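You operate a simulated robot arm through the tools that you are given. There is no shell and no other tool. Be economical: measure what you need, move in short steps, check, and stop when the job is done.

The job below is to be done with a simulated two-armed robot. You get a single attempt, and the scene is never put back.

## Task
Draw the back pattern rod out and weave one row on the orange and grey levers.
Fine: table loom; both levers forward; beat the row.

It is judged by the outcome, as a careful person would: the job done as asked, and still so three seconds after it is handed in. It fails if anything else is knocked over, pushed out of place, dropped, spilled or broken.

## Robot
Two 6-joint arms with two-finger grippers on one trunk, on a base that drives. Base frame: it is fixed to the floor where the robot stands at the start and does not move with it; the origin is under the middle of the robot, x ahead of it, y to its left, z up; the surface under the hand at the start is at about z = 780. Readings come in mm, rad, newtons and seconds.
The left shoulder is at the start at [30, 178, 1163], the right one opposite. With the tool pointing down near the work surface each hand reaches from about 600 to 680 mm from the robot's upright axis, wherever it stands, measured 20 degrees to its own side. Places, roughly: back rod sleeve [700, -400, 1000]; beater of the table loom [1000, 0, 1000]; blue lever [1100, -100, 1400]; cord block of the table loom [1000, 0, 1100]; front pattern rod [900, -300, 1000]; front rod sleeve [700, -300, 1000]; green lever [1100, -100, 1400]; grey lever [900, -200, 1400]; orange lever [1000, -200, 1400]. Payload 2.54 kg a hand.
The TCP of each hand is the grasp point between the finger pads, 30 mm short of the fingertips. In the tool frame z runs along the fingers and y along their closing line. The gripper opens to 116 mm. The gripper's body begins 95 mm behind the TCP.
Orientation is that of the tool frame in the base frame, as a unit quaternion [w, x, y, z]. With the fingers straight down and closing along the base's y, the tool's x points along the base's -x, its y along +y and its z along -z.

## Interface
- The arms move only by the tool arm_command. It takes "left_motion", "right_motion" or both (then of equal length, played together; a hand with none holds still); each is a list of rows, each a list of 7 numbers: the shift along the tool's x, y, z in mm, then the turn, a rotation vector about the tool's x, y, z in rad, then the opening, from 0 (shut) to 1 (fully open). In form: [[tx, ty, tz, rx, ry, rz, grip], ...]. A call has 1 to 20 rows; each row is the pose to reach, as a shift and turn from the pose commanded when the call began, along the tool's axes at that moment. A row lasts 0.2 s, in which the tool goes at most 50 mm and 0.15 rad; a call with a longer step from one row to the next is refused whole, and so is a gripper value outside its range. A pose out of reach is approached as far as the arm can. The call stops where the force on the tool passes 90 N (or 10 N more than at its start, if that is more) or the arm is blocked; 0.2 s more then pass. Each finger travels about 153 mm/s and halts on what it meets, pressing with about 44 N; the grip force reading is that of the motor and also rises with nothing between the fingers. The clock runs only during rows and for 0.2 s after the last one: add rows that repeat a pose to give the fingers time. The reply holds the time, the measured pose of the TCP, the force on the tool along the base axes, the opening and the grip force, in the units named above and with some noise, with the torque about the TCP (base axes, N m) and any sound that the robot's microphone picked up, and new pictures: "pictures" is both (left out), scene, wrist or none (wrist: the cameras of the hands that moved).
- Cameras (640 x 400 px; columns grow to the right, rows downward): "scene" is now at [55.7, -8.1, 1896.1]; the picture's right is [-0.10, -0.99, 0.00], its down [-0.65, 0.07, -0.76] and it looks along [0.76, -0.08, -0.65] (base axes); focal length 281 px, centre (320, 200). "left" rides on the left gripper at [69, 15, -122] in its tool frame; the picture's right is [-0.21, 0.98, 0.00], its down [-0.83, -0.18, -0.53] and it looks along [-0.52, -0.11, 0.85] (tool axes); focal length 251 px, centre (320, 200). "right" rides on the right gripper at [69, -15, -122] in its tool frame; the picture's right is [0.21, 0.98, 0.00], its down [-0.83, 0.18, -0.53] and it looks along [-0.52, 0.11, 0.85] (tool axes); focal length 251 px, centre (320, 200). There is no depth. A picture from a camera that has moved, and an enlarged one, comes with that camera's place and axes in the base frame and with its lens.
- lift_body(by): slides the trunk up (or, below 0, down) by that many mm; the arms and the scene camera ride with it, the base frame stays. It gives what a move gives, with no picture.
- roll_base(legs): drives the robot by 1 to 6 legs, each [ahead, left, turn to the left] in mm, mm and rad, along the robot's own axes; the way and the turn of a leg run together, so that a leg with both is an arc; at most 1500 mm and 3.142 rad a leg. The arms and the cameras ride along, it lands a little off, and it stops where it bumps. It gives what a move gives, and a new picture of the scene camera.
- pan_tilt(pan, tilt): turns the head with the scene camera to pan (to the left, within 2.496 rad either way) and tilt (down, from -0.506 to 1.204), counted from straight ahead of the robot. It gives what a move gives, and a new picture of the scene camera.
- enlarge(camera, box): a new picture of the part [left, top, right, bottom] of that camera's present view, enlarged. No time passes.
- sign_off(): hands the job in; it is judged then, once.

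Go step by step. Nothing tells you exact positions but the pictures and the camera data: compare them with the known pose of the tool, close in by small moves and look again before you grip or let go. The budget is 120 turns and 260 pictures, counting those below and the enlarged ones. Unless the task says otherwise, let go and move clear before handing in, and close with one line.

The tools are called after "Request:" as a command line: name --argument value ..., lists and objects as JSON in quotes. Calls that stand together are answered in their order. arm_command: Moves the arms, as the interface text tells. Its arguments: {"type":"object","properties":{"left_motion":{"type":"array"},"right_motion":{"type":"array"},"pictures":{"type":"string","enum":["both","scene","wrist","none"]}},"required":[]} The other tools are called the same way: lift_body (by) slides the trunk up or down; roll_base (legs) drives the base; pan_tilt (pan, tilt) turns the head that bears the scene camera; enlarge (camera, box) takes an enlarged picture of a part of a camera's view; sign_off () hands the job in.

At the start:

```text
time: 0.0
left_tool_pos: [423.9, 69.0, 1687.4]
left_tool_rot: [0.0, -0.001, 1.0, 0.0]
left_force: [0.2, 1.0, 0.3]
left_wrist_torque: [0.04, -0.02, 0.01]
left_finger_gap: 116.3
left_grip_force: 0.0
right_tool_pos: [304.5, -199.4, 1700.4]
right_tool_rot: [0.0, 0.0, 1.0, 0.0]
right_force: [0.4, -0.1, -0.1]
right_wrist_torque: [-0.03, 0.01, -0.02]
right_finger_gap: 115.8
right_grip_force: 0.1
trunk travel left (down, up): [-375.0, 165.0]
robot x, y, heading: [0.2, 2.6, 0.004]
head pan, tilt: [-0.105, 0.707]
```

scene: 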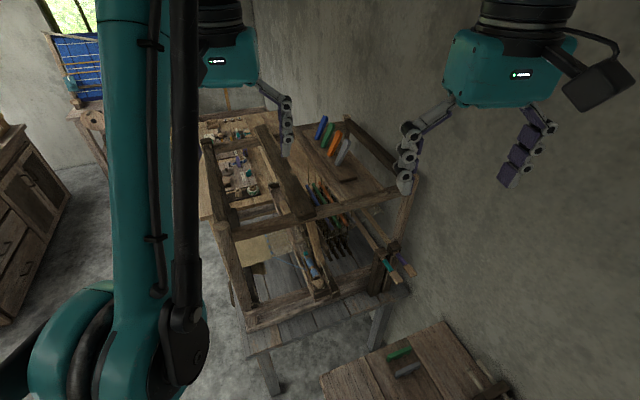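
right: 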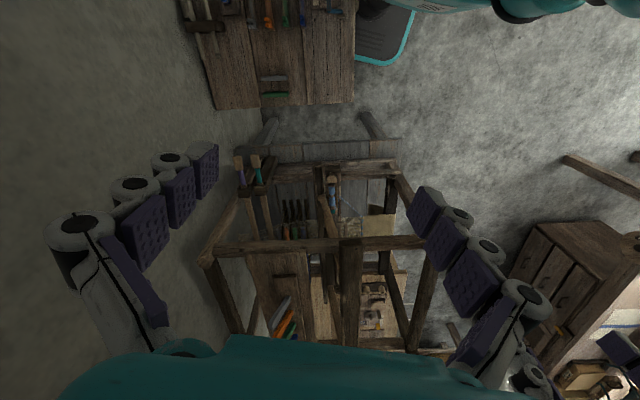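
left: 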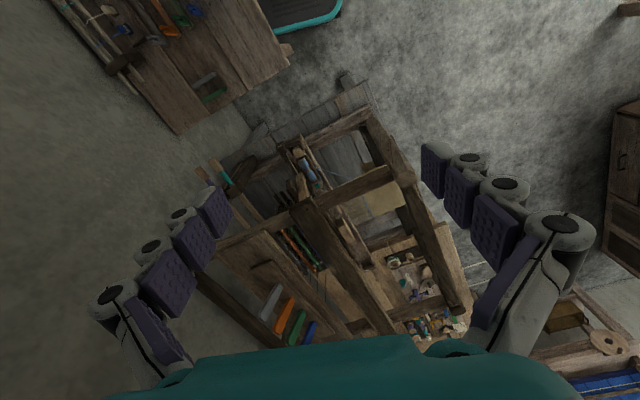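

I see a table loom ahead to the right, with four coloured levers on top and two rods coming out at the front right. I'll look closer before moving.

Request:
enlarge --camera "scene" --box '[200, 100, 440, 250]'

Request:
enlarge --camera "scene" --box '[260, 200, 440, 312]'

Request:
enlarge --camera "right" --box '[180, 100, 440, 360]'

```text
2.67 times, centred on (320, 175) of scene
camera zoom: at [55.7, -8.1, 1896.1], right [-0.1, -0.99, 0.0], down [-0.65, 0.07, -0.76], along [0.76, -0.08, -0.65], focal length 750 px, centre (320, 267)
```

zoom: 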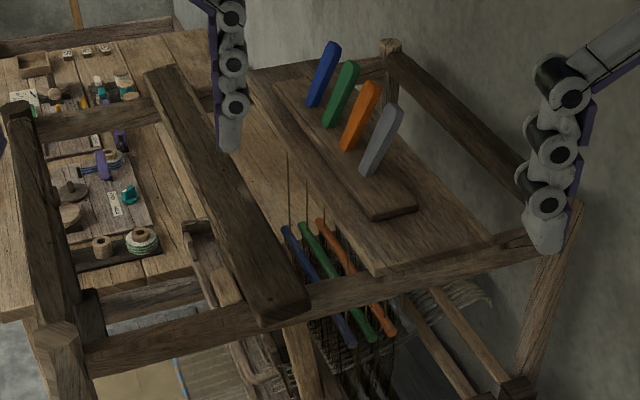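

```text
3.56 times, centred on (350, 256) of scene
camera zoom: at [55.7, -8.1, 1896.1], right [-0.1, -0.99, 0.0], down [-0.65, 0.07, -0.76], along [0.76, -0.08, -0.65], focal length 1000 px, centre (213, 1)
```

zoom: 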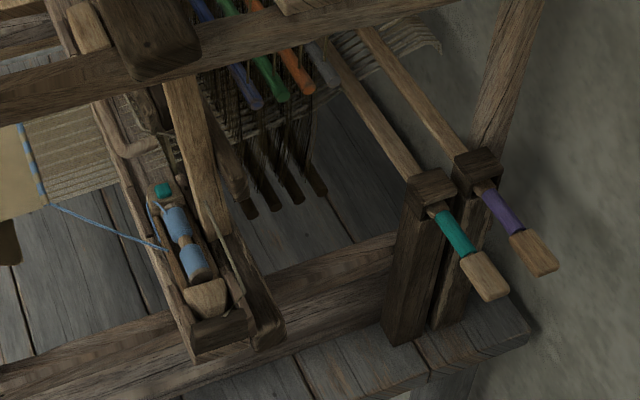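

```text
1.54 times, centred on (310, 230) of right
camera zoom: at [236.0, -213.5, 1821.9], right [-0.21, 0.98, 0.0], down [0.83, 0.18, 0.53], along [0.52, 0.11, -0.85], focal length 387 px, centre (335, 154)
```

zoom: 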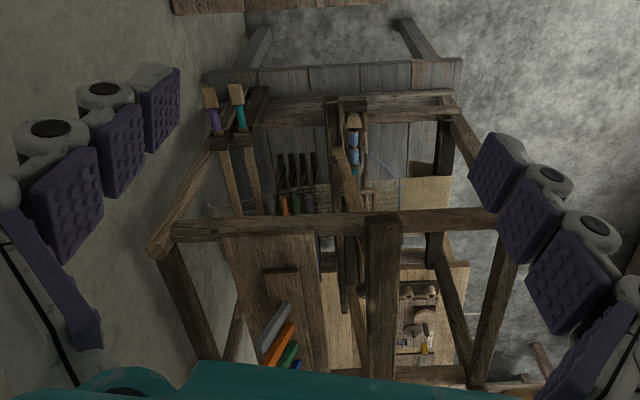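

I make out the teal rod (front) and the purple rod (back), with handles toward me, and a shuttle on the beater. I'll look around with the head before moving.

Request:
pan_tilt --pan -0.75 --tilt 1.0

Request:
pan_tilt --pan -0.2 --tilt 0.65

```text
time: 1.0
left_tool_pos: [424.7, 68.5, 1687.3]
left_tool_rot: [0.0, 0.0, 1.0, 0.0]
left_force: [0.3, -0.5, -0.2]
left_wrist_torque: [0.01, 0.04, 0.0]
left_finger_gap: 116.1
left_grip_force: 0.0
right_tool_pos: [304.9, -198.1, 1699.0]
right_tool_rot: [0.0, 0.0, 1.0, 0.0]
right_force: [0.3, -0.5, 0.1]
right_wrist_torque: [0.0, 0.0, -0.04]
right_finger_gap: 115.9
right_grip_force: 0.1
trunk travel left (down, up): [-375.0, 165.0]
robot x, y, heading: [-0.1, 0.2, 0.004]
head pan, tilt: [-0.75, 1.0]
camera scene: at [22.5, -46.7, 1873.3], right [-0.68, -0.73, 0.0], down [-0.62, 0.57, -0.54], along [0.4, -0.37, -0.84], focal length 281 px, centre (320, 200)
```

scene: 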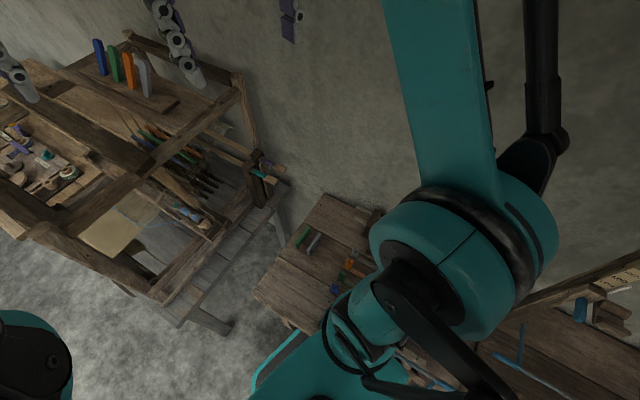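

```text
time: 2.0
left_tool_pos: [425.1, 68.6, 1686.2]
left_tool_rot: [0.0, 0.0, 1.0, 0.0]
left_force: [0.6, 0.6, -0.4]
left_wrist_torque: [0.03, -0.01, 0.01]
left_finger_gap: 116.0
left_grip_force: 0.0
right_tool_pos: [304.0, -199.3, 1700.4]
right_tool_rot: [0.0, 0.001, 1.0, 0.0]
right_force: [0.0, -0.1, 0.5]
right_wrist_torque: [-0.01, 0.0, -0.02]
right_finger_gap: 116.1
right_grip_force: 0.0
trunk travel left (down, up): [-375.0, 165.0]
robot x, y, heading: [0.4, -1.7, -0.004]
head pan, tilt: [-0.201, 0.649]
camera scene: at [56.4, -16.7, 1901.0], right [-0.2, -0.98, 0.0], down [-0.59, 0.12, -0.8], along [0.78, -0.16, -0.61], focal length 281 px, centre (320, 200)
```

scene: 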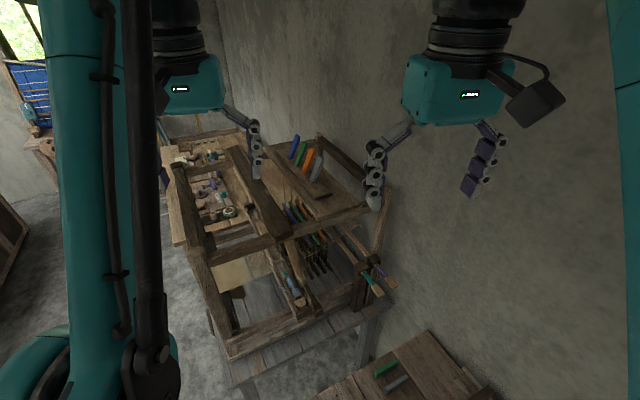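

I need to know the clearance round the base before driving, so I look down.

Request:
pan_tilt --pan -0.2 --tilt 1.2

Request:
pan_tilt --pan -1.3 --tilt 1.1

Request:
pan_tilt --pan 0.8 --tilt 0.8

```text
time: 3.0
left_tool_pos: [424.1, 69.4, 1687.2]
left_tool_rot: [0.0, 0.0, 1.0, 0.0]
left_force: [-0.2, 0.8, 0.4]
left_wrist_torque: [0.01, 0.01, -0.03]
left_finger_gap: 115.8
left_grip_force: 0.0
right_tool_pos: [304.2, -199.0, 1701.0]
right_tool_rot: [0.0, 0.0, 1.0, 0.0]
right_force: [0.3, 0.0, -0.2]
right_wrist_torque: [0.0, 0.01, 0.01]
right_finger_gap: 116.1
right_grip_force: 0.2
trunk travel left (down, up): [-375.0, 165.0]
robot x, y, heading: [2.4, -0.4, 0.0]
head pan, tilt: [-0.201, 1.201]
camera scene: at [26.3, -10.4, 1860.8], right [-0.2, -0.98, 0.0], down [-0.91, 0.19, -0.36], along [0.36, -0.07, -0.93], focal length 281 px, centre (320, 200)
```

scene: 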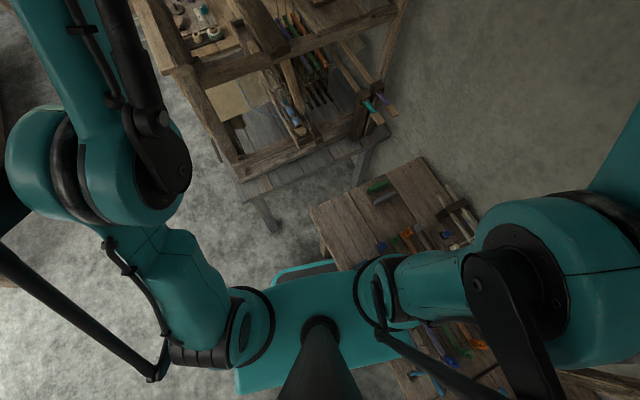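

```text
time: 4.3
left_tool_pos: [424.9, 68.6, 1687.2]
left_tool_rot: [0.0, -0.001, 1.0, 0.0]
left_force: [-0.3, -0.6, -0.3]
left_wrist_torque: [-0.01, -0.01, 0.0]
left_finger_gap: 116.0
left_grip_force: 0.1
right_tool_pos: [303.8, -197.7, 1699.4]
right_tool_rot: [0.0, 0.0, 1.0, 0.0]
right_force: [-0.7, -0.2, 0.2]
right_wrist_torque: [0.0, -0.03, 0.01]
right_finger_gap: 116.0
right_grip_force: 0.0
trunk travel left (down, up): [-375.0, 165.0]
robot x, y, heading: [3.1, -1.5, 0.003]
head pan, tilt: [-1.3, 1.1]
camera scene: at [-11.6, -60.1, 1866.7], right [-0.96, -0.27, 0.0], down [-0.24, 0.86, -0.45], along [0.12, -0.44, -0.89], focal length 281 px, centre (320, 200)
```

scene: 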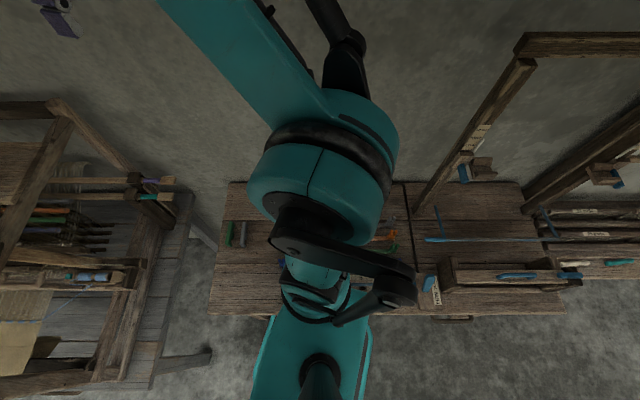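

```text
time: 6.3
left_tool_pos: [423.8, 68.4, 1686.7]
left_tool_rot: [0.001, 0.0, 1.0, 0.0]
left_force: [0.4, -0.1, -0.4]
left_wrist_torque: [-0.02, 0.02, 0.01]
left_finger_gap: 115.9
left_grip_force: 0.0
right_tool_pos: [304.5, -198.4, 1699.8]
right_tool_rot: [0.0, 0.0, 1.0, 0.0]
right_force: [0.2, -0.7, 0.3]
right_wrist_torque: [0.04, 0.0, 0.0]
right_finger_gap: 116.1
right_grip_force: 0.1
trunk travel left (down, up): [-375.0, 165.0]
robot x, y, heading: [0.1, -4.8, -0.003]
head pan, tilt: [0.799, 0.799]
camera scene: at [27.7, 58.5, 1888.4], right [0.72, -0.7, 0.0], down [-0.5, -0.51, -0.7], along [0.49, 0.5, -0.72], focal length 281 px, centre (320, 200)
```

scene: 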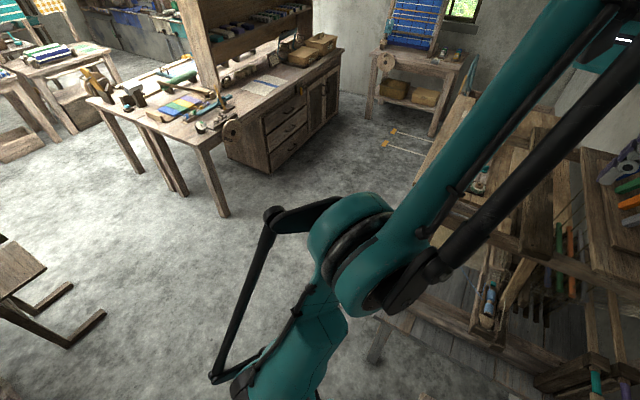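

The whole workshop is turned about 0.27 rad left of my heading; loom, table and rods run along about [0.96, 0.27]. I'll bring the right hand, pitched 45°, into a viewing spot behind the purple rod handle.

Request:
pan_tilt --pan -0.4 --tilt 0.8

Request:
arm_command --right_motion '[[-7.4, -19.3, 34.6, -0.0083, -0.06, -0.0202, 1], [-14.8, -38.6, 69.2, -0.0166, -0.12, -0.0403, 1], [-22.2, -57.9, 103.8, -0.0249, -0.18, -0.0605, 1], [-29.5, -77.2, 138.5, -0.0332, -0.24, -0.0806, 1], [-36.9, -96.5, 173.1, -0.0415, -0.3, -0.1008, 1], [-44.3, -115.8, 207.7, -0.0498, -0.36, -0.1209, 1], [-51.7, -135.2, 242.3, -0.0582, -0.42, -0.1411, 1], [-59.1, -154.5, 276.9, -0.0665, -0.48, -0.1612, 1], [-66.5, -173.8, 311.5, -0.0748, -0.54, -0.1814, 1], [-73.8, -193.1, 346.2, -0.0831, -0.6, -0.2015, 1], [-81.2, -212.4, 380.8, -0.0914, -0.66, -0.2217, 1], [-88.6, -231.7, 415.4, -0.0997, -0.72, -0.2418, 1], [-96, -251, 450, -0.108, -0.78, -0.262, 1]]'

```text
time: 7.7
left_tool_pos: [423.9, 69.9, 1686.8]
left_tool_rot: [0.0, 0.0, 1.0, 0.0]
left_force: [0.0, 0.6, 0.3]
left_wrist_torque: [0.0, 0.04, 0.01]
left_finger_gap: 115.8
left_grip_force: 0.1
right_tool_pos: [305.1, -198.6, 1699.7]
right_tool_rot: [0.0, 0.0, 1.0, 0.0]
right_force: [-0.2, -0.3, -0.7]
right_wrist_torque: [0.0, -0.01, -0.01]
right_finger_gap: 116.0
right_grip_force: 0.1
trunk travel left (down, up): [-375.0, 165.0]
robot x, y, heading: [-0.8, 4.4, -0.001]
head pan, tilt: [-0.4, 0.799]
camera scene: at [45.8, -30.6, 1888.4], right [-0.39, -0.92, 0.0], down [-0.66, 0.28, -0.7], along [0.64, -0.27, -0.72], focal length 281 px, centre (320, 200)
```

scene: 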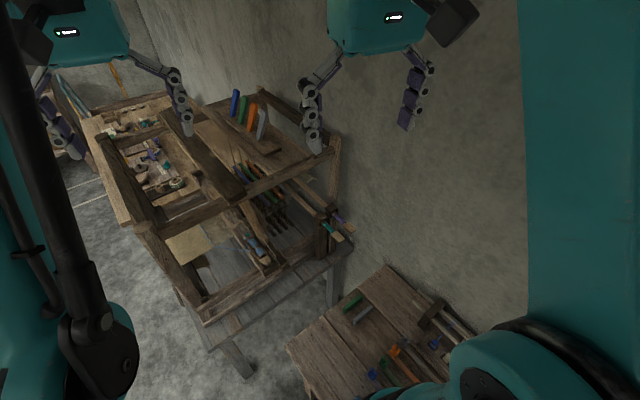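

```text
time: 10.5
left_tool_pos: [426.1, 65.0, 1686.9]
left_tool_rot: [0.0, 0.0, 1.0, 0.001]
left_force: [1.0, -1.4, -1.4]
left_wrist_torque: [0.09, 0.05, 0.0]
left_finger_gap: 115.8
left_grip_force: 0.1
right_tool_pos: [400.4, -451.7, 1248.8]
right_tool_rot: [0.379, -0.127, 0.915, 0.052]
right_force: [1.6, -0.1, 1.0]
right_wrist_torque: [0.05, -0.04, 0.04]
right_finger_gap: 116.2
right_grip_force: 0.0
trunk travel left (down, up): [-375.0, 165.0]
robot x, y, heading: [-3.8, -1.6, -0.002]
head pan, tilt: [-0.4, 0.799]
camera scene: at [47.2, -34.1, 1888.3], right [-0.39, -0.92, 0.0], down [-0.66, 0.28, -0.7], along [0.64, -0.27, -0.72], focal length 281 px, centre (320, 200)
camera right: at [275.6, -502.8, 1286.2], right [-0.41, 0.9, -0.15], down [0.15, 0.23, 0.96], along [0.9, 0.37, -0.23], focal length 251 px, centre (320, 200)
```

scene: 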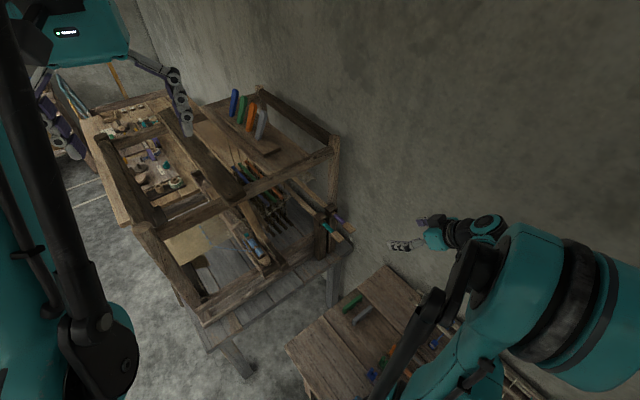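
right: 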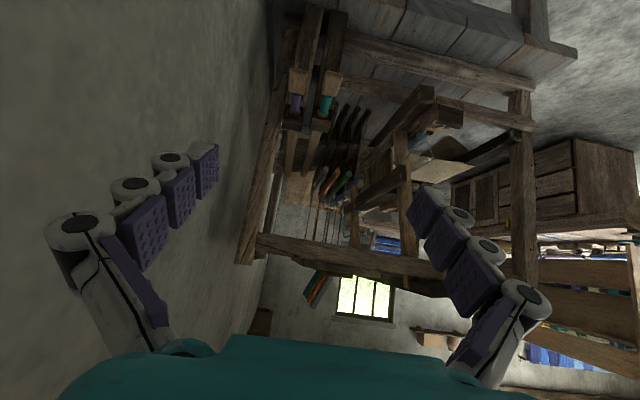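

The hand view (upside down) shows both handles. I'll enlarge for details.

Request:
enlarge --camera "right" --box '[240, 0, 432, 120]'

Request:
enlarge --camera "scene" --box '[220, 140, 364, 230]'

Request:
enlarge --camera "right" --box '[280, 100, 440, 300]'

```text
3.33 times, centred on (336, 60) of right
camera zoom: at [275.6, -502.8, 1286.2], right [-0.41, 0.9, -0.15], down [0.15, 0.23, 0.96], along [0.9, 0.37, -0.23], focal length 838 px, centre (267, 667)
```

zoom: 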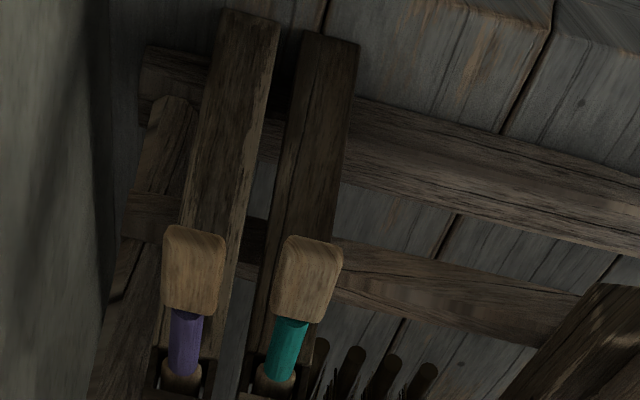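

```text
4.44 times, centred on (292, 185) of scene
camera zoom: at [47.2, -34.1, 1888.3], right [-0.39, -0.92, 0.0], down [-0.66, 0.28, -0.7], along [0.64, -0.27, -0.72], focal length 1249 px, centre (444, 267)
```

zoom: 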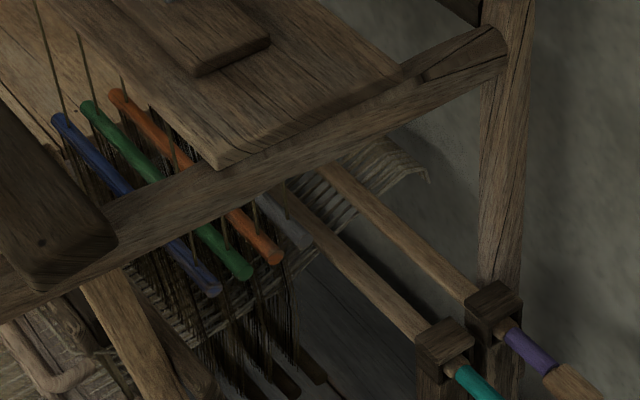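

```text
2.00 times, centred on (360, 200) of right
camera zoom: at [275.6, -502.8, 1286.2], right [-0.41, 0.9, -0.15], down [0.15, 0.23, 0.96], along [0.9, 0.37, -0.23], focal length 503 px, centre (240, 200)
```

zoom: 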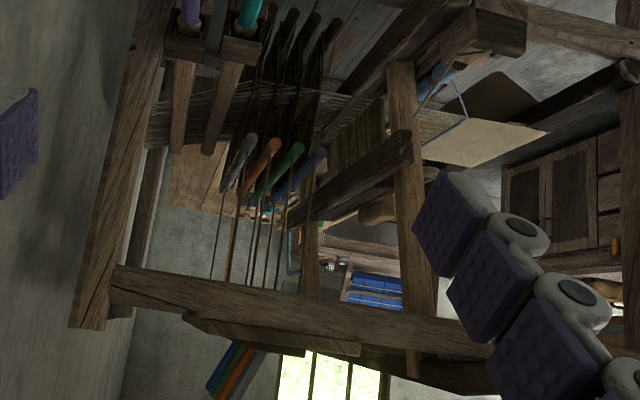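

Purple handle block is near [671, -420, 979], about 33 mm wide, with the teal one some 64 mm to its left. I move to a pre-grasp 120 mm behind it with fingers part-closed to fit the gap.

Request:
arm_command --right_motion '[[4.3, -5.3, 32.7, 0, -0.0325, 0, 0.6], [8.6, -10.6, 65.3, 0, -0.065, 0, 0.5], [12.9, -15.9, 98, 0, -0.0975, 0, 0.48], [17.2, -21.2, 130.7, 0, -0.13, 0, 0.48], [21.4, -26.4, 163.3, 0, -0.1625, 0, 0.48], [25.7, -31.7, 196, 0, -0.195, 0, 0.48], [30, -37, 228.6, 0, -0.2275, 0, 0.48], [34.3, -42.3, 261.3, 0, -0.26, 0, 0.48]]'

Request:
enlarge --camera "scene" --box '[270, 180, 430, 280]'

```text
time: 12.3
left_tool_pos: [425.7, 67.9, 1686.8]
left_tool_rot: [-0.001, -0.001, 1.0, 0.0]
left_force: [0.9, -0.9, 0.4]
left_wrist_torque: [0.02, 0.02, 0.0]
left_finger_gap: 115.9
left_grip_force: 0.1
right_tool_pos: [581.9, -462.6, 1051.9]
right_tool_rot: [0.493, -0.12, 0.859, 0.07]
right_force: [0.2, -0.1, -0.2]
right_wrist_torque: [0.01, 0.0, 0.0]
right_finger_gap: 55.6
right_grip_force: 0.0
right hand out of reach, approached as far as the arm can: row 6, 7, 8
trunk travel left (down, up): [-375.0, 165.0]
robot x, y, heading: [0.6, -1.4, -0.001]
head pan, tilt: [-0.4, 0.799]
camera scene: at [47.5, -31.7, 1888.4], right [-0.39, -0.92, 0.0], down [-0.66, 0.28, -0.7], along [0.64, -0.27, -0.72], focal length 281 px, centre (320, 200)
camera right: at [452.2, -514.5, 1053.1], right [-0.37, 0.91, -0.18], down [-0.09, 0.16, 0.98], along [0.92, 0.38, 0.03], focal length 251 px, centre (320, 200)
```

scene: 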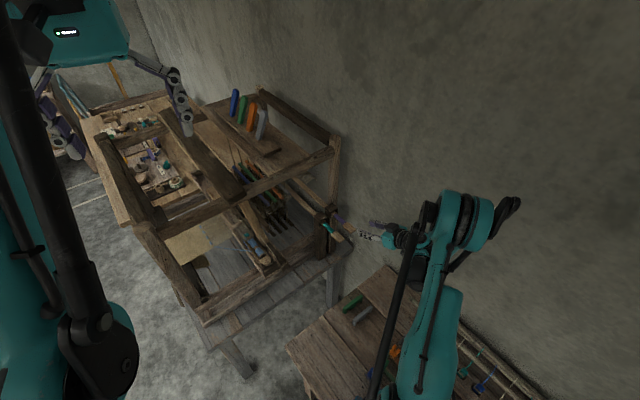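
right: 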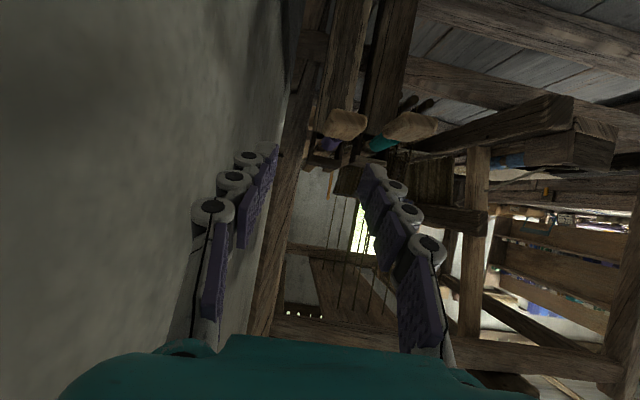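

```text
4.00 times, centred on (350, 230) of scene
camera zoom: at [47.5, -31.7, 1888.4], right [-0.39, -0.92, 0.0], down [-0.66, 0.28, -0.7], along [0.64, -0.27, -0.72], focal length 1124 px, centre (200, 80)
```

zoom: 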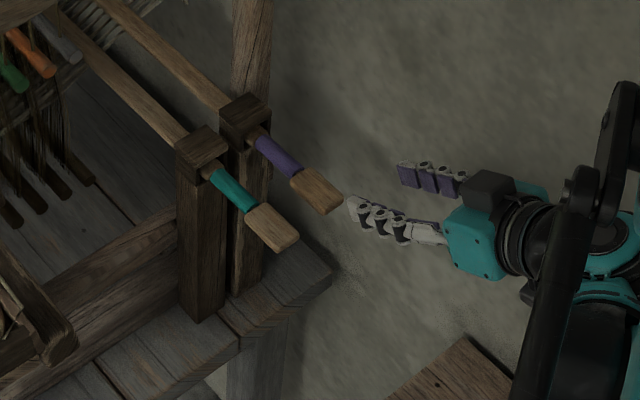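

The wrist, not the arm's length, limits this orientation. I'll try a horizontal approach with the fingers closing vertically, which suits the arm's direction better.

Request:
arm_command --right_motion '[[4.9, 5.4, -2.5, -0.001, -0.039, 0.128, 0.5], [9.8, 10.8, -4.9, -0.002, -0.078, 0.255, 0.5], [14.7, 16.2, -7.4, -0.003, -0.117, 0.383, 0.5], [19.6, 21.6, -9.8, -0.004, -0.156, 0.51, 0.5], [24.5, 27, -12.3, -0.005, -0.195, 0.638, 0.5], [29.4, 32.4, -14.8, -0.006, -0.234, 0.766, 0.5], [34.3, 37.9, -17.2, -0.008, -0.274, 0.893, 0.5], [39.2, 43.3, -19.7, -0.009, -0.313, 1.021, 0.5], [44.1, 48.7, -22.2, -0.01, -0.352, 1.149, 0.5], [49, 54.1, -24.6, -0.011, -0.391, 1.276, 0.5], [53.9, 59.5, -27.1, -0.012, -0.43, 1.404, 0.5], [58.8, 64.9, -29.5, -0.013, -0.469, 1.531, 0.5], [63.7, 70.3, -32, -0.014, -0.508, 1.659, 0.5]]'

```text
time: 15.1
left_tool_pos: [426.6, 73.4, 1687.8]
left_tool_rot: [0.0, -0.001, 1.0, -0.001]
left_force: [0.8, 0.5, -0.2]
left_wrist_torque: [-0.03, -0.01, 0.01]
left_finger_gap: 116.0
left_grip_force: 0.2
right_tool_pos: [627.3, -538.0, 1101.1]
right_tool_rot: [0.459, 0.56, 0.533, 0.437]
right_force: [2.5, 9.9, -2.3]
right_wrist_torque: [-0.23, 0.13, 0.36]
right_finger_gap: 57.7
right_grip_force: 0.1
right hand out of reach, approached as far as the arm can: row 1, 2, 3, 4, 5, 6, 7, 8, 9, 10, 11, 12, 13
trunk travel left (down, up): [-375.0, 165.0]
robot x, y, heading: [-1.2, -0.2, -0.0]
head pan, tilt: [-0.4, 0.799]
camera scene: at [47.0, -27.2, 1888.5], right [-0.39, -0.92, 0.0], down [-0.66, 0.28, -0.7], along [0.64, -0.27, -0.72], focal length 281 px, centre (320, 200)
camera right: at [509.8, -462.1, 1110.5], right [0.2, 0.2, 0.96], down [-0.53, -0.8, 0.28], along [0.82, -0.56, -0.05], focal length 251 px, centre (320, 200)
```

scene: 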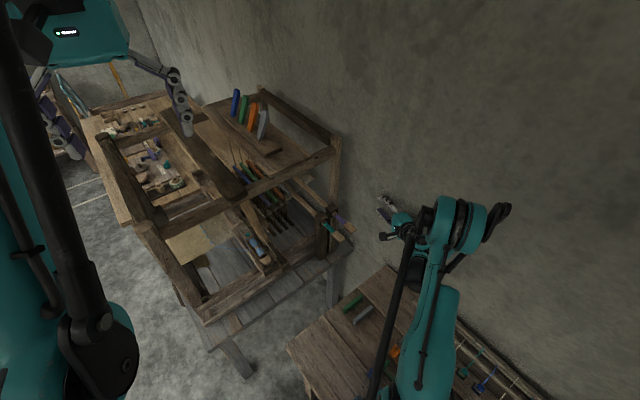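
right: 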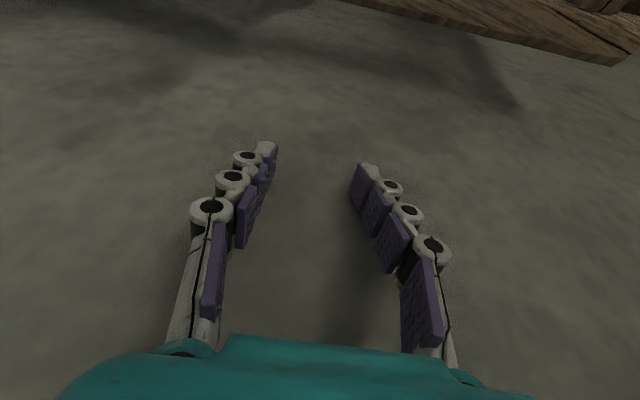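

I understand now: the arm cannot fold this close, and the fingertips are near the wall. I'll back the base off and shift left, away from the wall and the table.

Request:
roll_base --legs '[[-120, 0, 0], [0, 110, 0]]'

Request:
pan_tilt --pan 2.4 --tilt 0.7

Request:
pan_tilt --pan -0.4 --tilt 0.75

```text
time: 17.1
left_tool_pos: [305.1, 176.9, 1685.6]
left_tool_rot: [0.0, 0.0, 1.0, 0.001]
left_force: [0.3, 0.4, -0.3]
left_wrist_torque: [-0.03, -0.02, 0.01]
left_finger_gap: 116.1
left_grip_force: 0.1
right_tool_pos: [506.8, -431.8, 1101.4]
right_tool_rot: [0.46, 0.561, 0.531, 0.438]
right_force: [-0.2, -0.3, 0.8]
right_wrist_torque: [-0.03, 0.0, 0.01]
right_finger_gap: 58.0
right_grip_force: 0.1
trunk travel left (down, up): [-375.0, 165.0]
robot x, y, heading: [-122.7, 109.0, 0.001]
head pan, tilt: [-0.4, 0.799]
camera scene: at [-74.4, 78.8, 1888.4], right [-0.39, -0.92, 0.0], down [-0.66, 0.28, -0.7], along [0.64, -0.27, -0.72], focal length 281 px, centre (320, 200)
```

scene: 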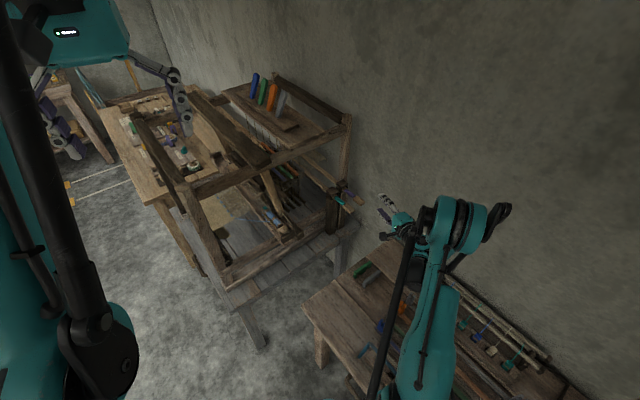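

```text
time: 19.6
left_tool_pos: [304.4, 178.0, 1687.7]
left_tool_rot: [-0.001, 0.0, 1.0, 0.0]
left_force: [-0.8, 0.2, -0.6]
left_wrist_torque: [-0.02, 0.01, -0.03]
left_finger_gap: 115.9
left_grip_force: 0.0
right_tool_pos: [507.1, -431.3, 1102.6]
right_tool_rot: [0.459, 0.561, 0.532, 0.438]
right_force: [0.8, 0.1, 0.4]
right_wrist_torque: [-0.01, -0.04, -0.03]
right_finger_gap: 58.2
right_grip_force: 0.1
trunk travel left (down, up): [-375.0, 165.0]
robot x, y, heading: [-118.6, 109.9, -0.0]
head pan, tilt: [2.4, 0.7]
camera scene: at [-211.2, 167.5, 1896.7], right [0.68, 0.74, 0.0], down [0.47, -0.44, -0.77], along [-0.56, 0.52, -0.64], focal length 281 px, centre (320, 200)
```

scene: 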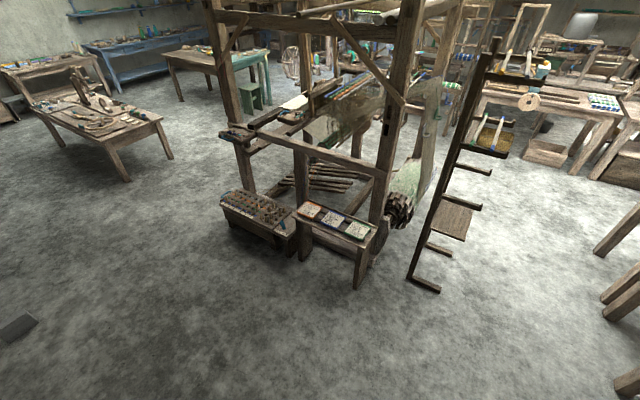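

```text
time: 22.1
left_tool_pos: [304.5, 178.0, 1686.5]
left_tool_rot: [0.0, -0.001, 1.0, 0.0]
left_force: [-0.5, 0.1, 0.8]
left_wrist_torque: [-0.01, -0.02, -0.01]
left_finger_gap: 116.2
left_grip_force: 0.0
right_tool_pos: [506.4, -431.3, 1099.6]
right_tool_rot: [0.459, 0.562, 0.531, 0.437]
right_force: [-0.5, 0.4, -0.6]
right_wrist_torque: [0.02, 0.01, 0.01]
right_finger_gap: 58.0
right_grip_force: 0.1
trunk travel left (down, up): [-375.0, 165.0]
robot x, y, heading: [-121.2, 107.8, 0.001]
head pan, tilt: [-0.4, 0.75]
camera scene: at [-72.2, 77.9, 1892.4], right [-0.39, -0.92, 0.0], down [-0.63, 0.27, -0.73], along [0.67, -0.28, -0.68], focal length 281 px, centre (320, 200)
```

scene: 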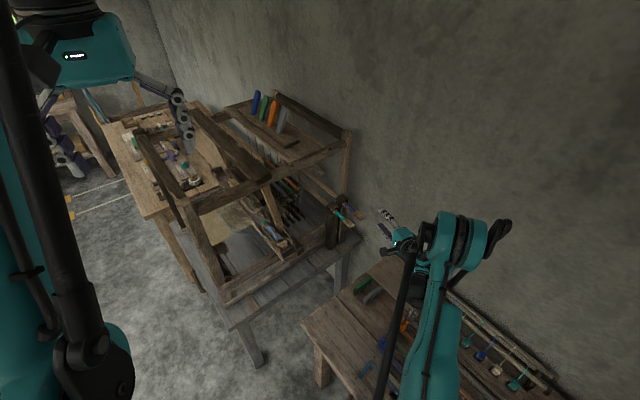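

Floor behind is clear. I check where the hand's commanded pose is before planning the next move.

Request:
arm_command --right_motion '[[0, 0, 0, 0, 0, 0, 0.5], [0, 0, 0, 0, 0, 0, 0.5]]' --pictures "none"

```text
time: 22.7
left_tool_pos: [303.3, 177.7, 1685.8]
left_tool_rot: [0.0, 0.0, 1.0, 0.001]
left_force: [-0.2, 0.5, -0.5]
left_wrist_torque: [-0.02, -0.01, 0.0]
left_finger_gap: 116.0
left_grip_force: 0.2
right_tool_pos: [507.0, -430.3, 1099.5]
right_tool_rot: [0.459, 0.561, 0.533, 0.437]
right_force: [-0.5, -0.1, 1.1]
right_wrist_torque: [0.01, 0.03, 0.04]
right_finger_gap: 57.7
right_grip_force: 0.1
trunk travel left (down, up): [-375.0, 165.0]
robot x, y, heading: [-119.9, 112.9, -0.003]
head pan, tilt: [-0.4, 0.75]
```

Commanded equals measured. Now rotate back to the e1-aligned, 30° pitched orientation at the pre-grasp point.

Request:
arm_command --right_motion '[[-1.2, -3.7, 5.4, 0.001, 0.039, -0.128, 0.48], [-2.3, -7.4, 10.9, 0.002, 0.078, -0.255, 0.48], [-3.5, -11.1, 16.3, 0.003, 0.117, -0.383, 0.48], [-4.7, -14.8, 21.7, 0.004, 0.156, -0.51, 0.48], [-5.8, -18.5, 27.2, 0.005, 0.195, -0.638, 0.48], [-7, -22.2, 32.6, 0.006, 0.234, -0.766, 0.48], [-8.2, -25.8, 38, 0.008, 0.274, -0.893, 0.48], [-9.4, -29.5, 43.4, 0.009, 0.313, -1.021, 0.48], [-10.5, -33.2, 48.9, 0.01, 0.352, -1.149, 0.48], [-11.7, -36.9, 54.3, 0.011, 0.391, -1.276, 0.48], [-12.9, -40.6, 59.7, 0.012, 0.43, -1.404, 0.48], [-14, -44.3, 65.2, 0.013, 0.469, -1.531, 0.48], [-15.2, -48, 70.6, 0.014, 0.508, -1.659, 0.48]]'

Request:
enlarge --camera "right" --box '[220, 60, 476, 220]'

Request:
enlarge --camera "scene" --box '[290, 160, 450, 260]'

```text
time: 25.5
left_tool_pos: [303.4, 177.4, 1686.5]
left_tool_rot: [0.0, -0.001, 1.0, 0.0]
left_force: [0.2, 0.3, -0.6]
left_wrist_torque: [-0.01, 0.0, 0.01]
left_finger_gap: 116.0
left_grip_force: 0.1
right_tool_pos: [564.9, -450.2, 1040.5]
right_tool_rot: [0.493, -0.121, 0.859, 0.069]
right_force: [0.3, -0.7, 0.2]
right_wrist_torque: [-0.02, 0.01, 0.0]
right_finger_gap: 55.8
right_grip_force: 0.1
trunk travel left (down, up): [-375.0, 165.0]
robot x, y, heading: [-121.3, 106.1, 0.004]
head pan, tilt: [-0.4, 0.75]
camera scene: at [-71.9, 77.9, 1892.4], right [-0.39, -0.92, 0.0], down [-0.63, 0.27, -0.73], along [0.67, -0.28, -0.68], focal length 281 px, centre (320, 200)
camera right: at [435.6, -502.6, 1041.7], right [-0.37, 0.91, -0.19], down [-0.09, 0.16, 0.98], along [0.92, 0.38, 0.02], focal length 251 px, centre (320, 200)
```

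scene: 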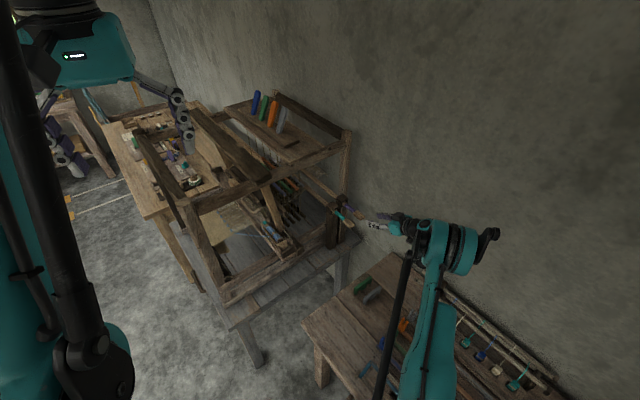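
right: 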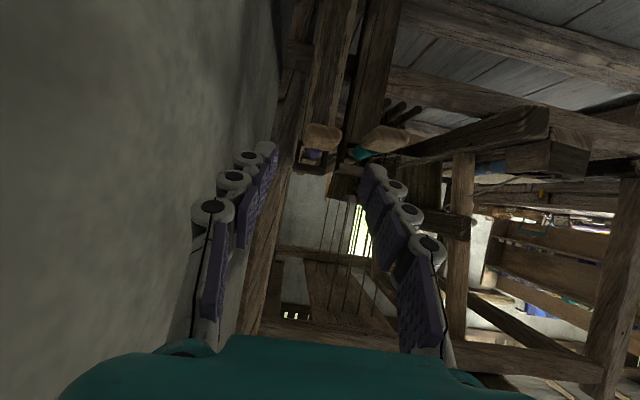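

```text
2.50 times, centred on (348, 140) of right
camera zoom: at [435.6, -502.6, 1041.7], right [-0.37, 0.91, -0.19], down [-0.09, 0.16, 0.98], along [0.92, 0.38, 0.02], focal length 629 px, centre (250, 350)
```

zoom: 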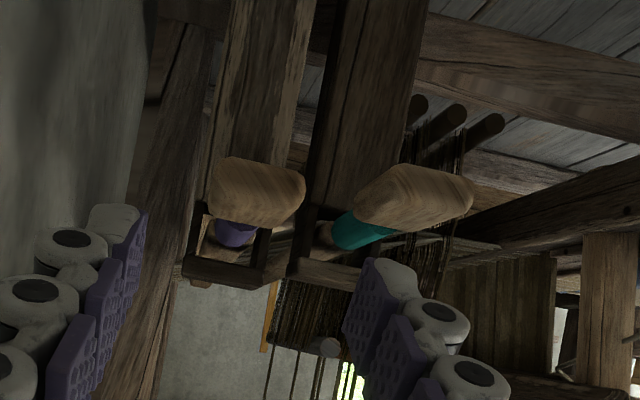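

```text
4.00 times, centred on (370, 210) of scene
camera zoom: at [-71.9, 77.9, 1892.4], right [-0.39, -0.92, 0.0], down [-0.63, 0.27, -0.73], along [0.67, -0.28, -0.68], focal length 1124 px, centre (120, 160)
```

zoom: 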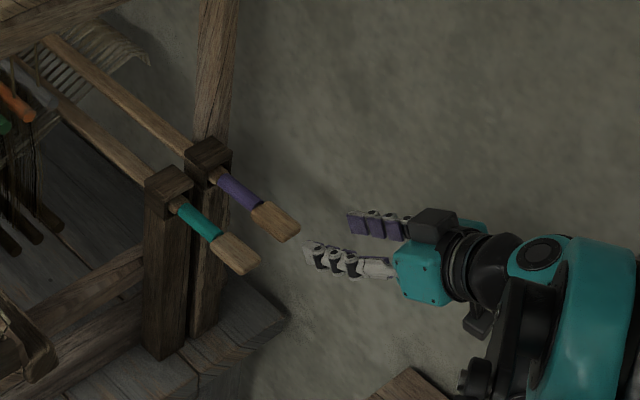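

Block centre confirmed near [671, -418, 982], in line with the tool axis. Advancing.

Request:
arm_command --right_motion '[[0, 0, 20, 0, 0, 0, 0.42], [0, 0, 45, 0, 0, 0, 0.42], [0, 0, 70, 0, 0, 0, 0.42], [0, 0, 95, 0, 0, 0, 0.42], [0, 0, 118, 0, 0, 0, 0.42]]'

Request:
enlarge --camera "scene" --box '[310, 170, 406, 230]'

Request:
enlarge --camera "right" --box '[192, 60, 448, 220]'

```text
time: 26.7
left_tool_pos: [303.7, 176.5, 1686.8]
left_tool_rot: [0.0, 0.0, 1.0, 0.0]
left_force: [-0.2, -0.6, 0.3]
left_wrist_torque: [0.03, 0.01, 0.02]
left_finger_gap: 116.1
left_grip_force: 0.0
right_tool_pos: [648.9, -412.3, 1000.2]
right_tool_rot: [0.492, -0.119, 0.859, 0.068]
right_force: [-0.4, -4.6, 0.5]
right_wrist_torque: [-0.05, 0.0, -0.12]
right_finger_gap: 50.9
right_grip_force: 1.3
right hand out of reach, approached as far as the arm can: row 4, 5
trunk travel left (down, up): [-375.0, 165.0]
robot x, y, heading: [-119.2, 109.0, -0.004]
head pan, tilt: [-0.4, 0.75]
camera scene: at [-72.8, 76.7, 1892.5], right [-0.39, -0.92, 0.0], down [-0.63, 0.27, -0.73], along [0.67, -0.28, -0.68], focal length 281 px, centre (320, 200)
camera right: at [519.0, -466.1, 1001.2], right [-0.37, 0.91, -0.19], down [-0.09, 0.16, 0.98], along [0.92, 0.38, 0.02], focal length 251 px, centre (320, 200)
```

scene: 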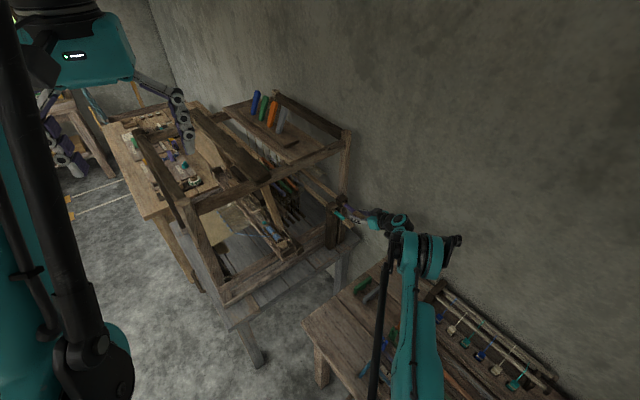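
right: 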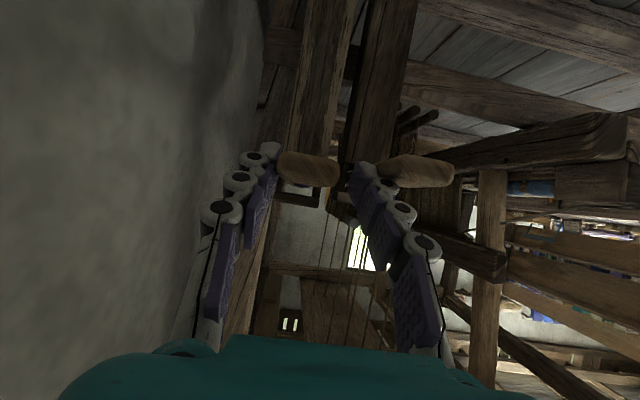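

```text
6.67 times, centred on (358, 200) of scene
camera zoom: at [-72.8, 76.7, 1892.5], right [-0.39, -0.92, 0.0], down [-0.63, 0.27, -0.73], along [0.67, -0.28, -0.68], focal length 1874 px, centre (67, 200)
```

zoom: 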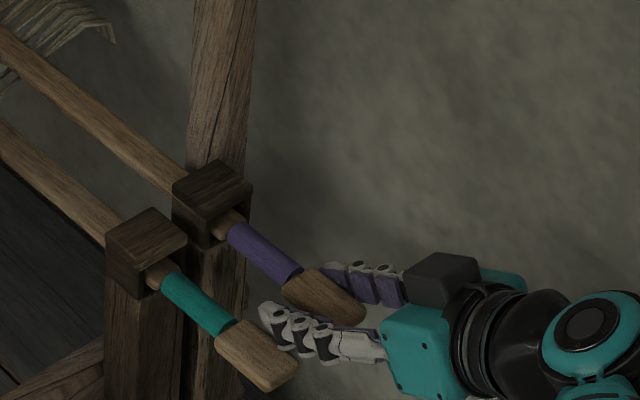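

```text
2.50 times, centred on (320, 140) of right
camera zoom: at [519.0, -466.1, 1001.2], right [-0.37, 0.91, -0.19], down [-0.09, 0.16, 0.98], along [0.92, 0.38, 0.02], focal length 629 px, centre (320, 350)
```

zoom: 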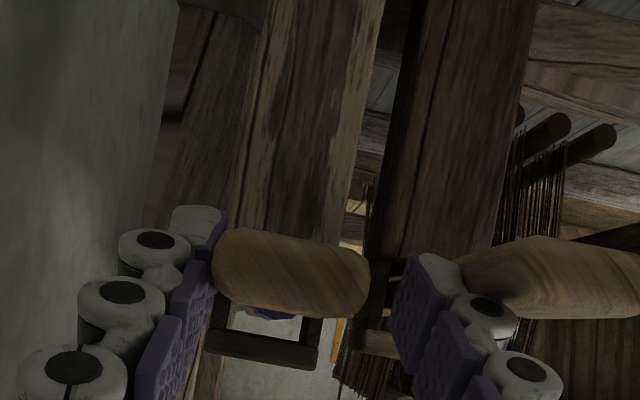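

The arm is now at full stretch and sits about 12 mm too far left, one finger just brushing the block. I retract, bring the base a bit closer, and approach again.

Request:
arm_command --right_motion '[[0, -6, -10, 0, 0, 0, 0.42], [0, -10, -45, 0, 0, 0, 0.42], [0, -10, -90, 0, 0, 0, 0.42], [0, -10, -130, 0, 0, 0, 0.42]]' --pictures "none"

Request:
roll_base --legs '[[70, -20, 0]]'

```text
time: 27.7
left_tool_pos: [301.8, 178.0, 1687.2]
left_tool_rot: [0.001, 0.0, 1.0, 0.0]
left_force: [-0.8, -0.2, -0.4]
left_wrist_torque: [0.0, -0.05, -0.01]
left_finger_gap: 115.8
left_grip_force: 0.1
right_tool_pos: [543.5, -450.3, 1064.8]
right_tool_rot: [0.493, -0.121, 0.859, 0.07]
right_force: [-0.8, -0.3, -0.5]
right_wrist_torque: [-0.01, -0.02, 0.0]
right_finger_gap: 48.7
right_grip_force: 0.1
trunk travel left (down, up): [-375.0, 165.0]
robot x, y, heading: [-123.9, 108.9, -0.007]
head pan, tilt: [-0.4, 0.75]
```

```text
time: 28.7
left_tool_pos: [374.8, 157.9, 1685.2]
left_tool_rot: [0.0, 0.0, 1.0, 0.0]
left_force: [0.3, -0.6, 0.3]
left_wrist_torque: [0.05, 0.07, 0.01]
left_finger_gap: 116.1
left_grip_force: 0.1
right_tool_pos: [616.6, -469.7, 1062.1]
right_tool_rot: [0.493, -0.121, 0.859, 0.07]
right_force: [0.1, 0.3, -0.1]
right_wrist_torque: [-0.01, 0.02, -0.02]
right_finger_gap: 48.7
right_grip_force: 0.0
trunk travel left (down, up): [-375.0, 165.0]
robot x, y, heading: [-49.8, 90.0, -0.003]
head pan, tilt: [-0.4, 0.75]
camera scene: at [-1.4, 57.8, 1892.4], right [-0.39, -0.92, 0.0], down [-0.63, 0.27, -0.73], along [0.67, -0.28, -0.68], focal length 281 px, centre (320, 200)
```

scene: 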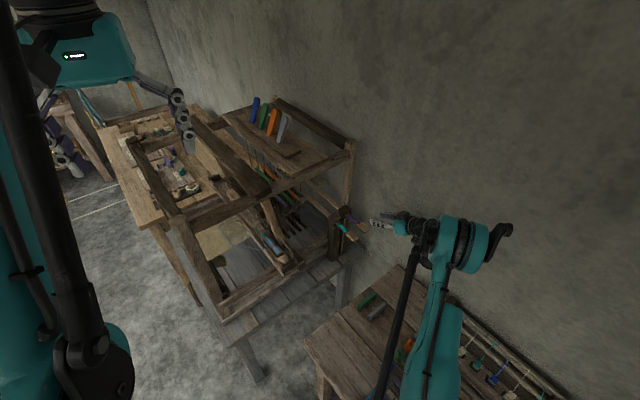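

Request:
arm_command --right_motion '[[0, 0, -25, 0, 0, 0, 0.44], [18, 17, -25, 0, 0, 0, 0.44], [37.6, 34.8, -5, 0, 0, 0, 0.44], [37.6, 34.8, 20, 0, 0, 0, 0.44], [37.6, 34.8, 45, 0, 0, 0, 0.44], [37.6, 34.8, 70, 0, 0, 0, 0.44], [37.6, 34.8, 92, 0, 0, 0, 0.44]]'

Request:
enlarge --camera "scene" --box '[310, 190, 406, 250]'

Request:
enlarge --camera "right" --box '[192, 60, 448, 220]'

```text
time: 30.3
left_tool_pos: [375.4, 158.0, 1686.6]
left_tool_rot: [0.0, 0.0, 1.0, 0.0]
left_force: [0.7, -1.0, 0.3]
left_wrist_torque: [0.0, 0.05, 0.03]
left_finger_gap: 116.1
left_grip_force: 0.1
right_tool_pos: [664.0, -421.0, 986.6]
right_tool_rot: [0.492, -0.121, 0.859, 0.07]
right_force: [0.1, -0.5, 0.1]
right_wrist_torque: [0.01, 0.0, 0.01]
right_finger_gap: 50.6
right_grip_force: 0.1
trunk travel left (down, up): [-375.0, 165.0]
robot x, y, heading: [-47.5, 91.2, -0.003]
head pan, tilt: [-0.4, 0.75]
camera scene: at [-0.9, 57.8, 1892.4], right [-0.39, -0.92, 0.0], down [-0.63, 0.27, -0.73], along [0.67, -0.28, -0.68], focal length 281 px, centre (320, 200)
camera right: at [534.2, -473.8, 988.1], right [-0.37, 0.91, -0.18], down [-0.09, 0.16, 0.98], along [0.92, 0.38, 0.02], focal length 251 px, centre (320, 200)
```

scene: 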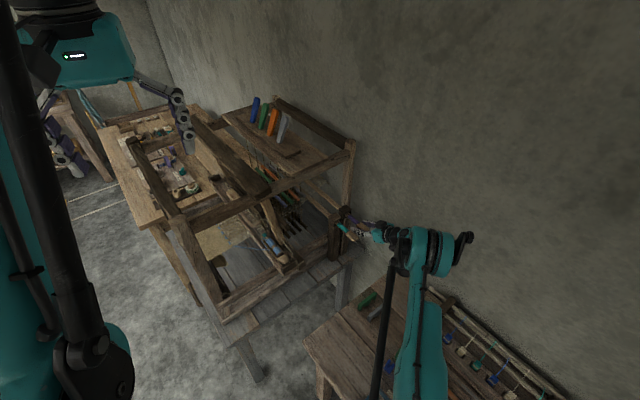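
right: 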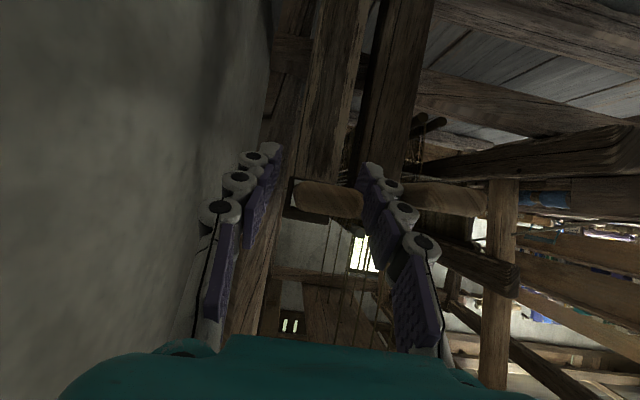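

```text
6.67 times, centred on (358, 220) of scene
camera zoom: at [-0.9, 57.8, 1892.4], right [-0.39, -0.92, 0.0], down [-0.63, 0.27, -0.73], along [0.67, -0.28, -0.68], focal length 1874 px, centre (67, 67)
```

zoom: 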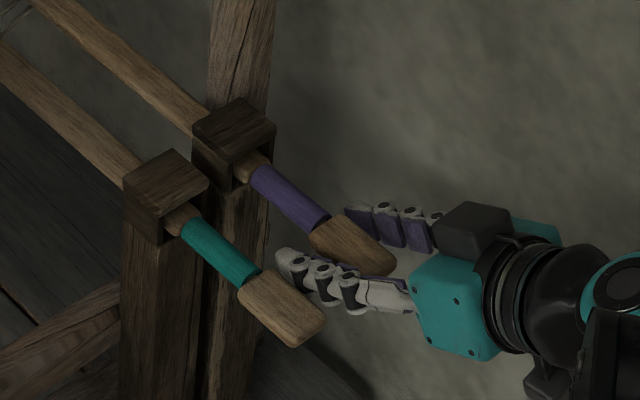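

```text
2.50 times, centred on (320, 140) of right
camera zoom: at [534.2, -473.8, 988.1], right [-0.37, 0.91, -0.18], down [-0.09, 0.16, 0.98], along [0.92, 0.38, 0.02], focal length 629 px, centre (320, 350)
```

zoom: 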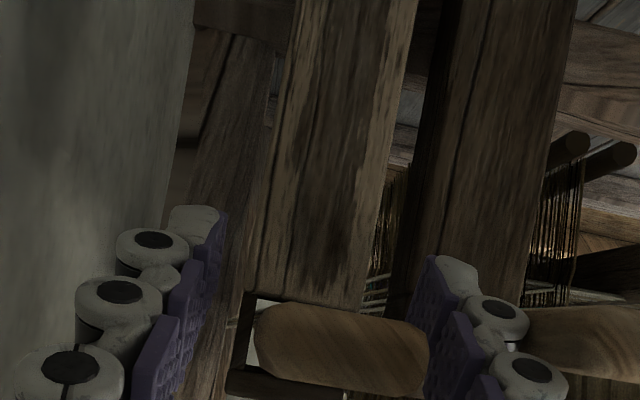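

The block lies between the pads, nearer the left finger; I shift 5 mm left, 8 mm deeper, and close.

Request:
arm_command --right_motion '[[0, 5, 4, 0, 0, 0, 0.44], [0, 5, 8, 0, 0, 0, 0.44], [0, 5, 8, 0, 0, 0, 0.2], [0, 5, 8, 0, 0, 0, 0], [0, 5, 8, 0, 0, 0, 0]]'

Request:
enlarge --camera "scene" --box '[310, 190, 406, 250]'

```text
time: 31.5
left_tool_pos: [374.2, 154.7, 1686.3]
left_tool_rot: [0.0, 0.0, 1.0, 0.001]
left_force: [-0.1, 0.0, 0.3]
left_wrist_torque: [0.02, -0.01, 0.01]
left_finger_gap: 116.0
left_grip_force: 0.0
right_tool_pos: [669.1, -417.8, 981.7]
right_tool_rot: [0.494, -0.118, 0.859, 0.07]
right_force: [5.1, -19.0, 5.6]
right_wrist_torque: [-0.16, 0.39, -0.48]
right_finger_gap: 30.5
right_grip_force: 44.8
trunk travel left (down, up): [-375.0, 165.0]
robot x, y, heading: [-51.1, 89.9, -0.0]
head pan, tilt: [-0.4, 0.75]
camera scene: at [-1.9, 54.9, 1892.4], right [-0.39, -0.92, 0.0], down [-0.63, 0.27, -0.73], along [0.67, -0.28, -0.68], focal length 281 px, centre (320, 200)
camera right: at [538.3, -470.0, 983.3], right [-0.37, 0.91, -0.18], down [-0.09, 0.16, 0.98], along [0.92, 0.38, 0.03], focal length 251 px, centre (320, 200)
```

scene: 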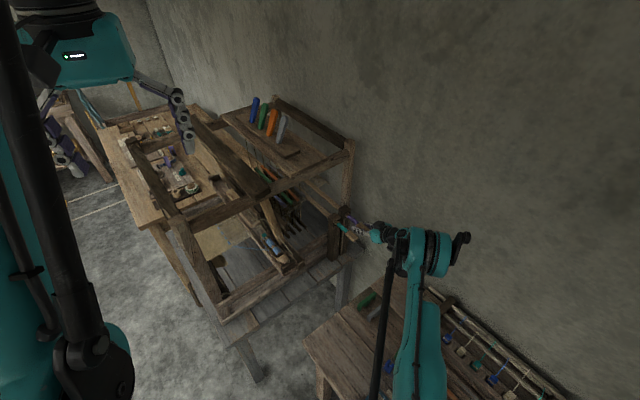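
right: 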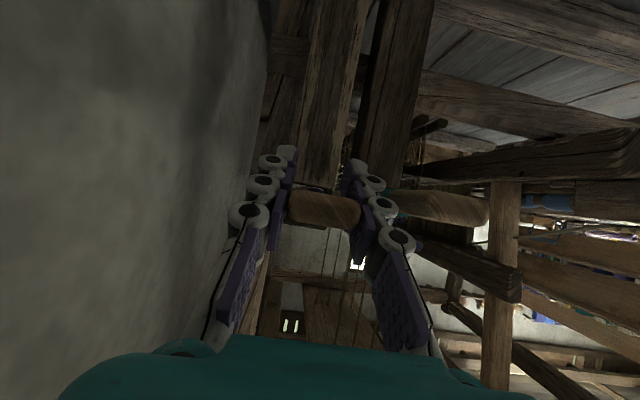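

```text
6.67 times, centred on (358, 220) of scene
camera zoom: at [-1.9, 54.9, 1892.4], right [-0.39, -0.92, 0.0], down [-0.63, 0.27, -0.73], along [0.67, -0.28, -0.68], focal length 1874 px, centre (67, 67)
```

zoom: 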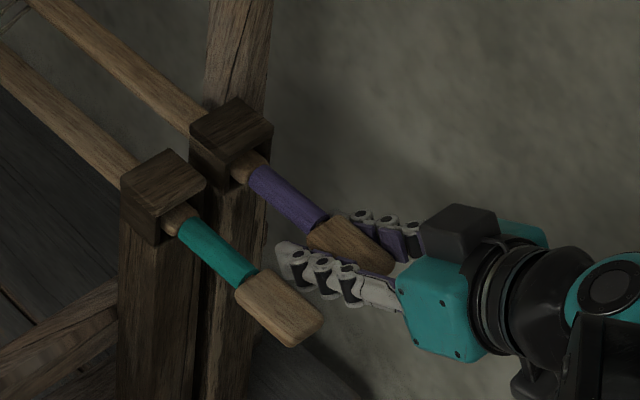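

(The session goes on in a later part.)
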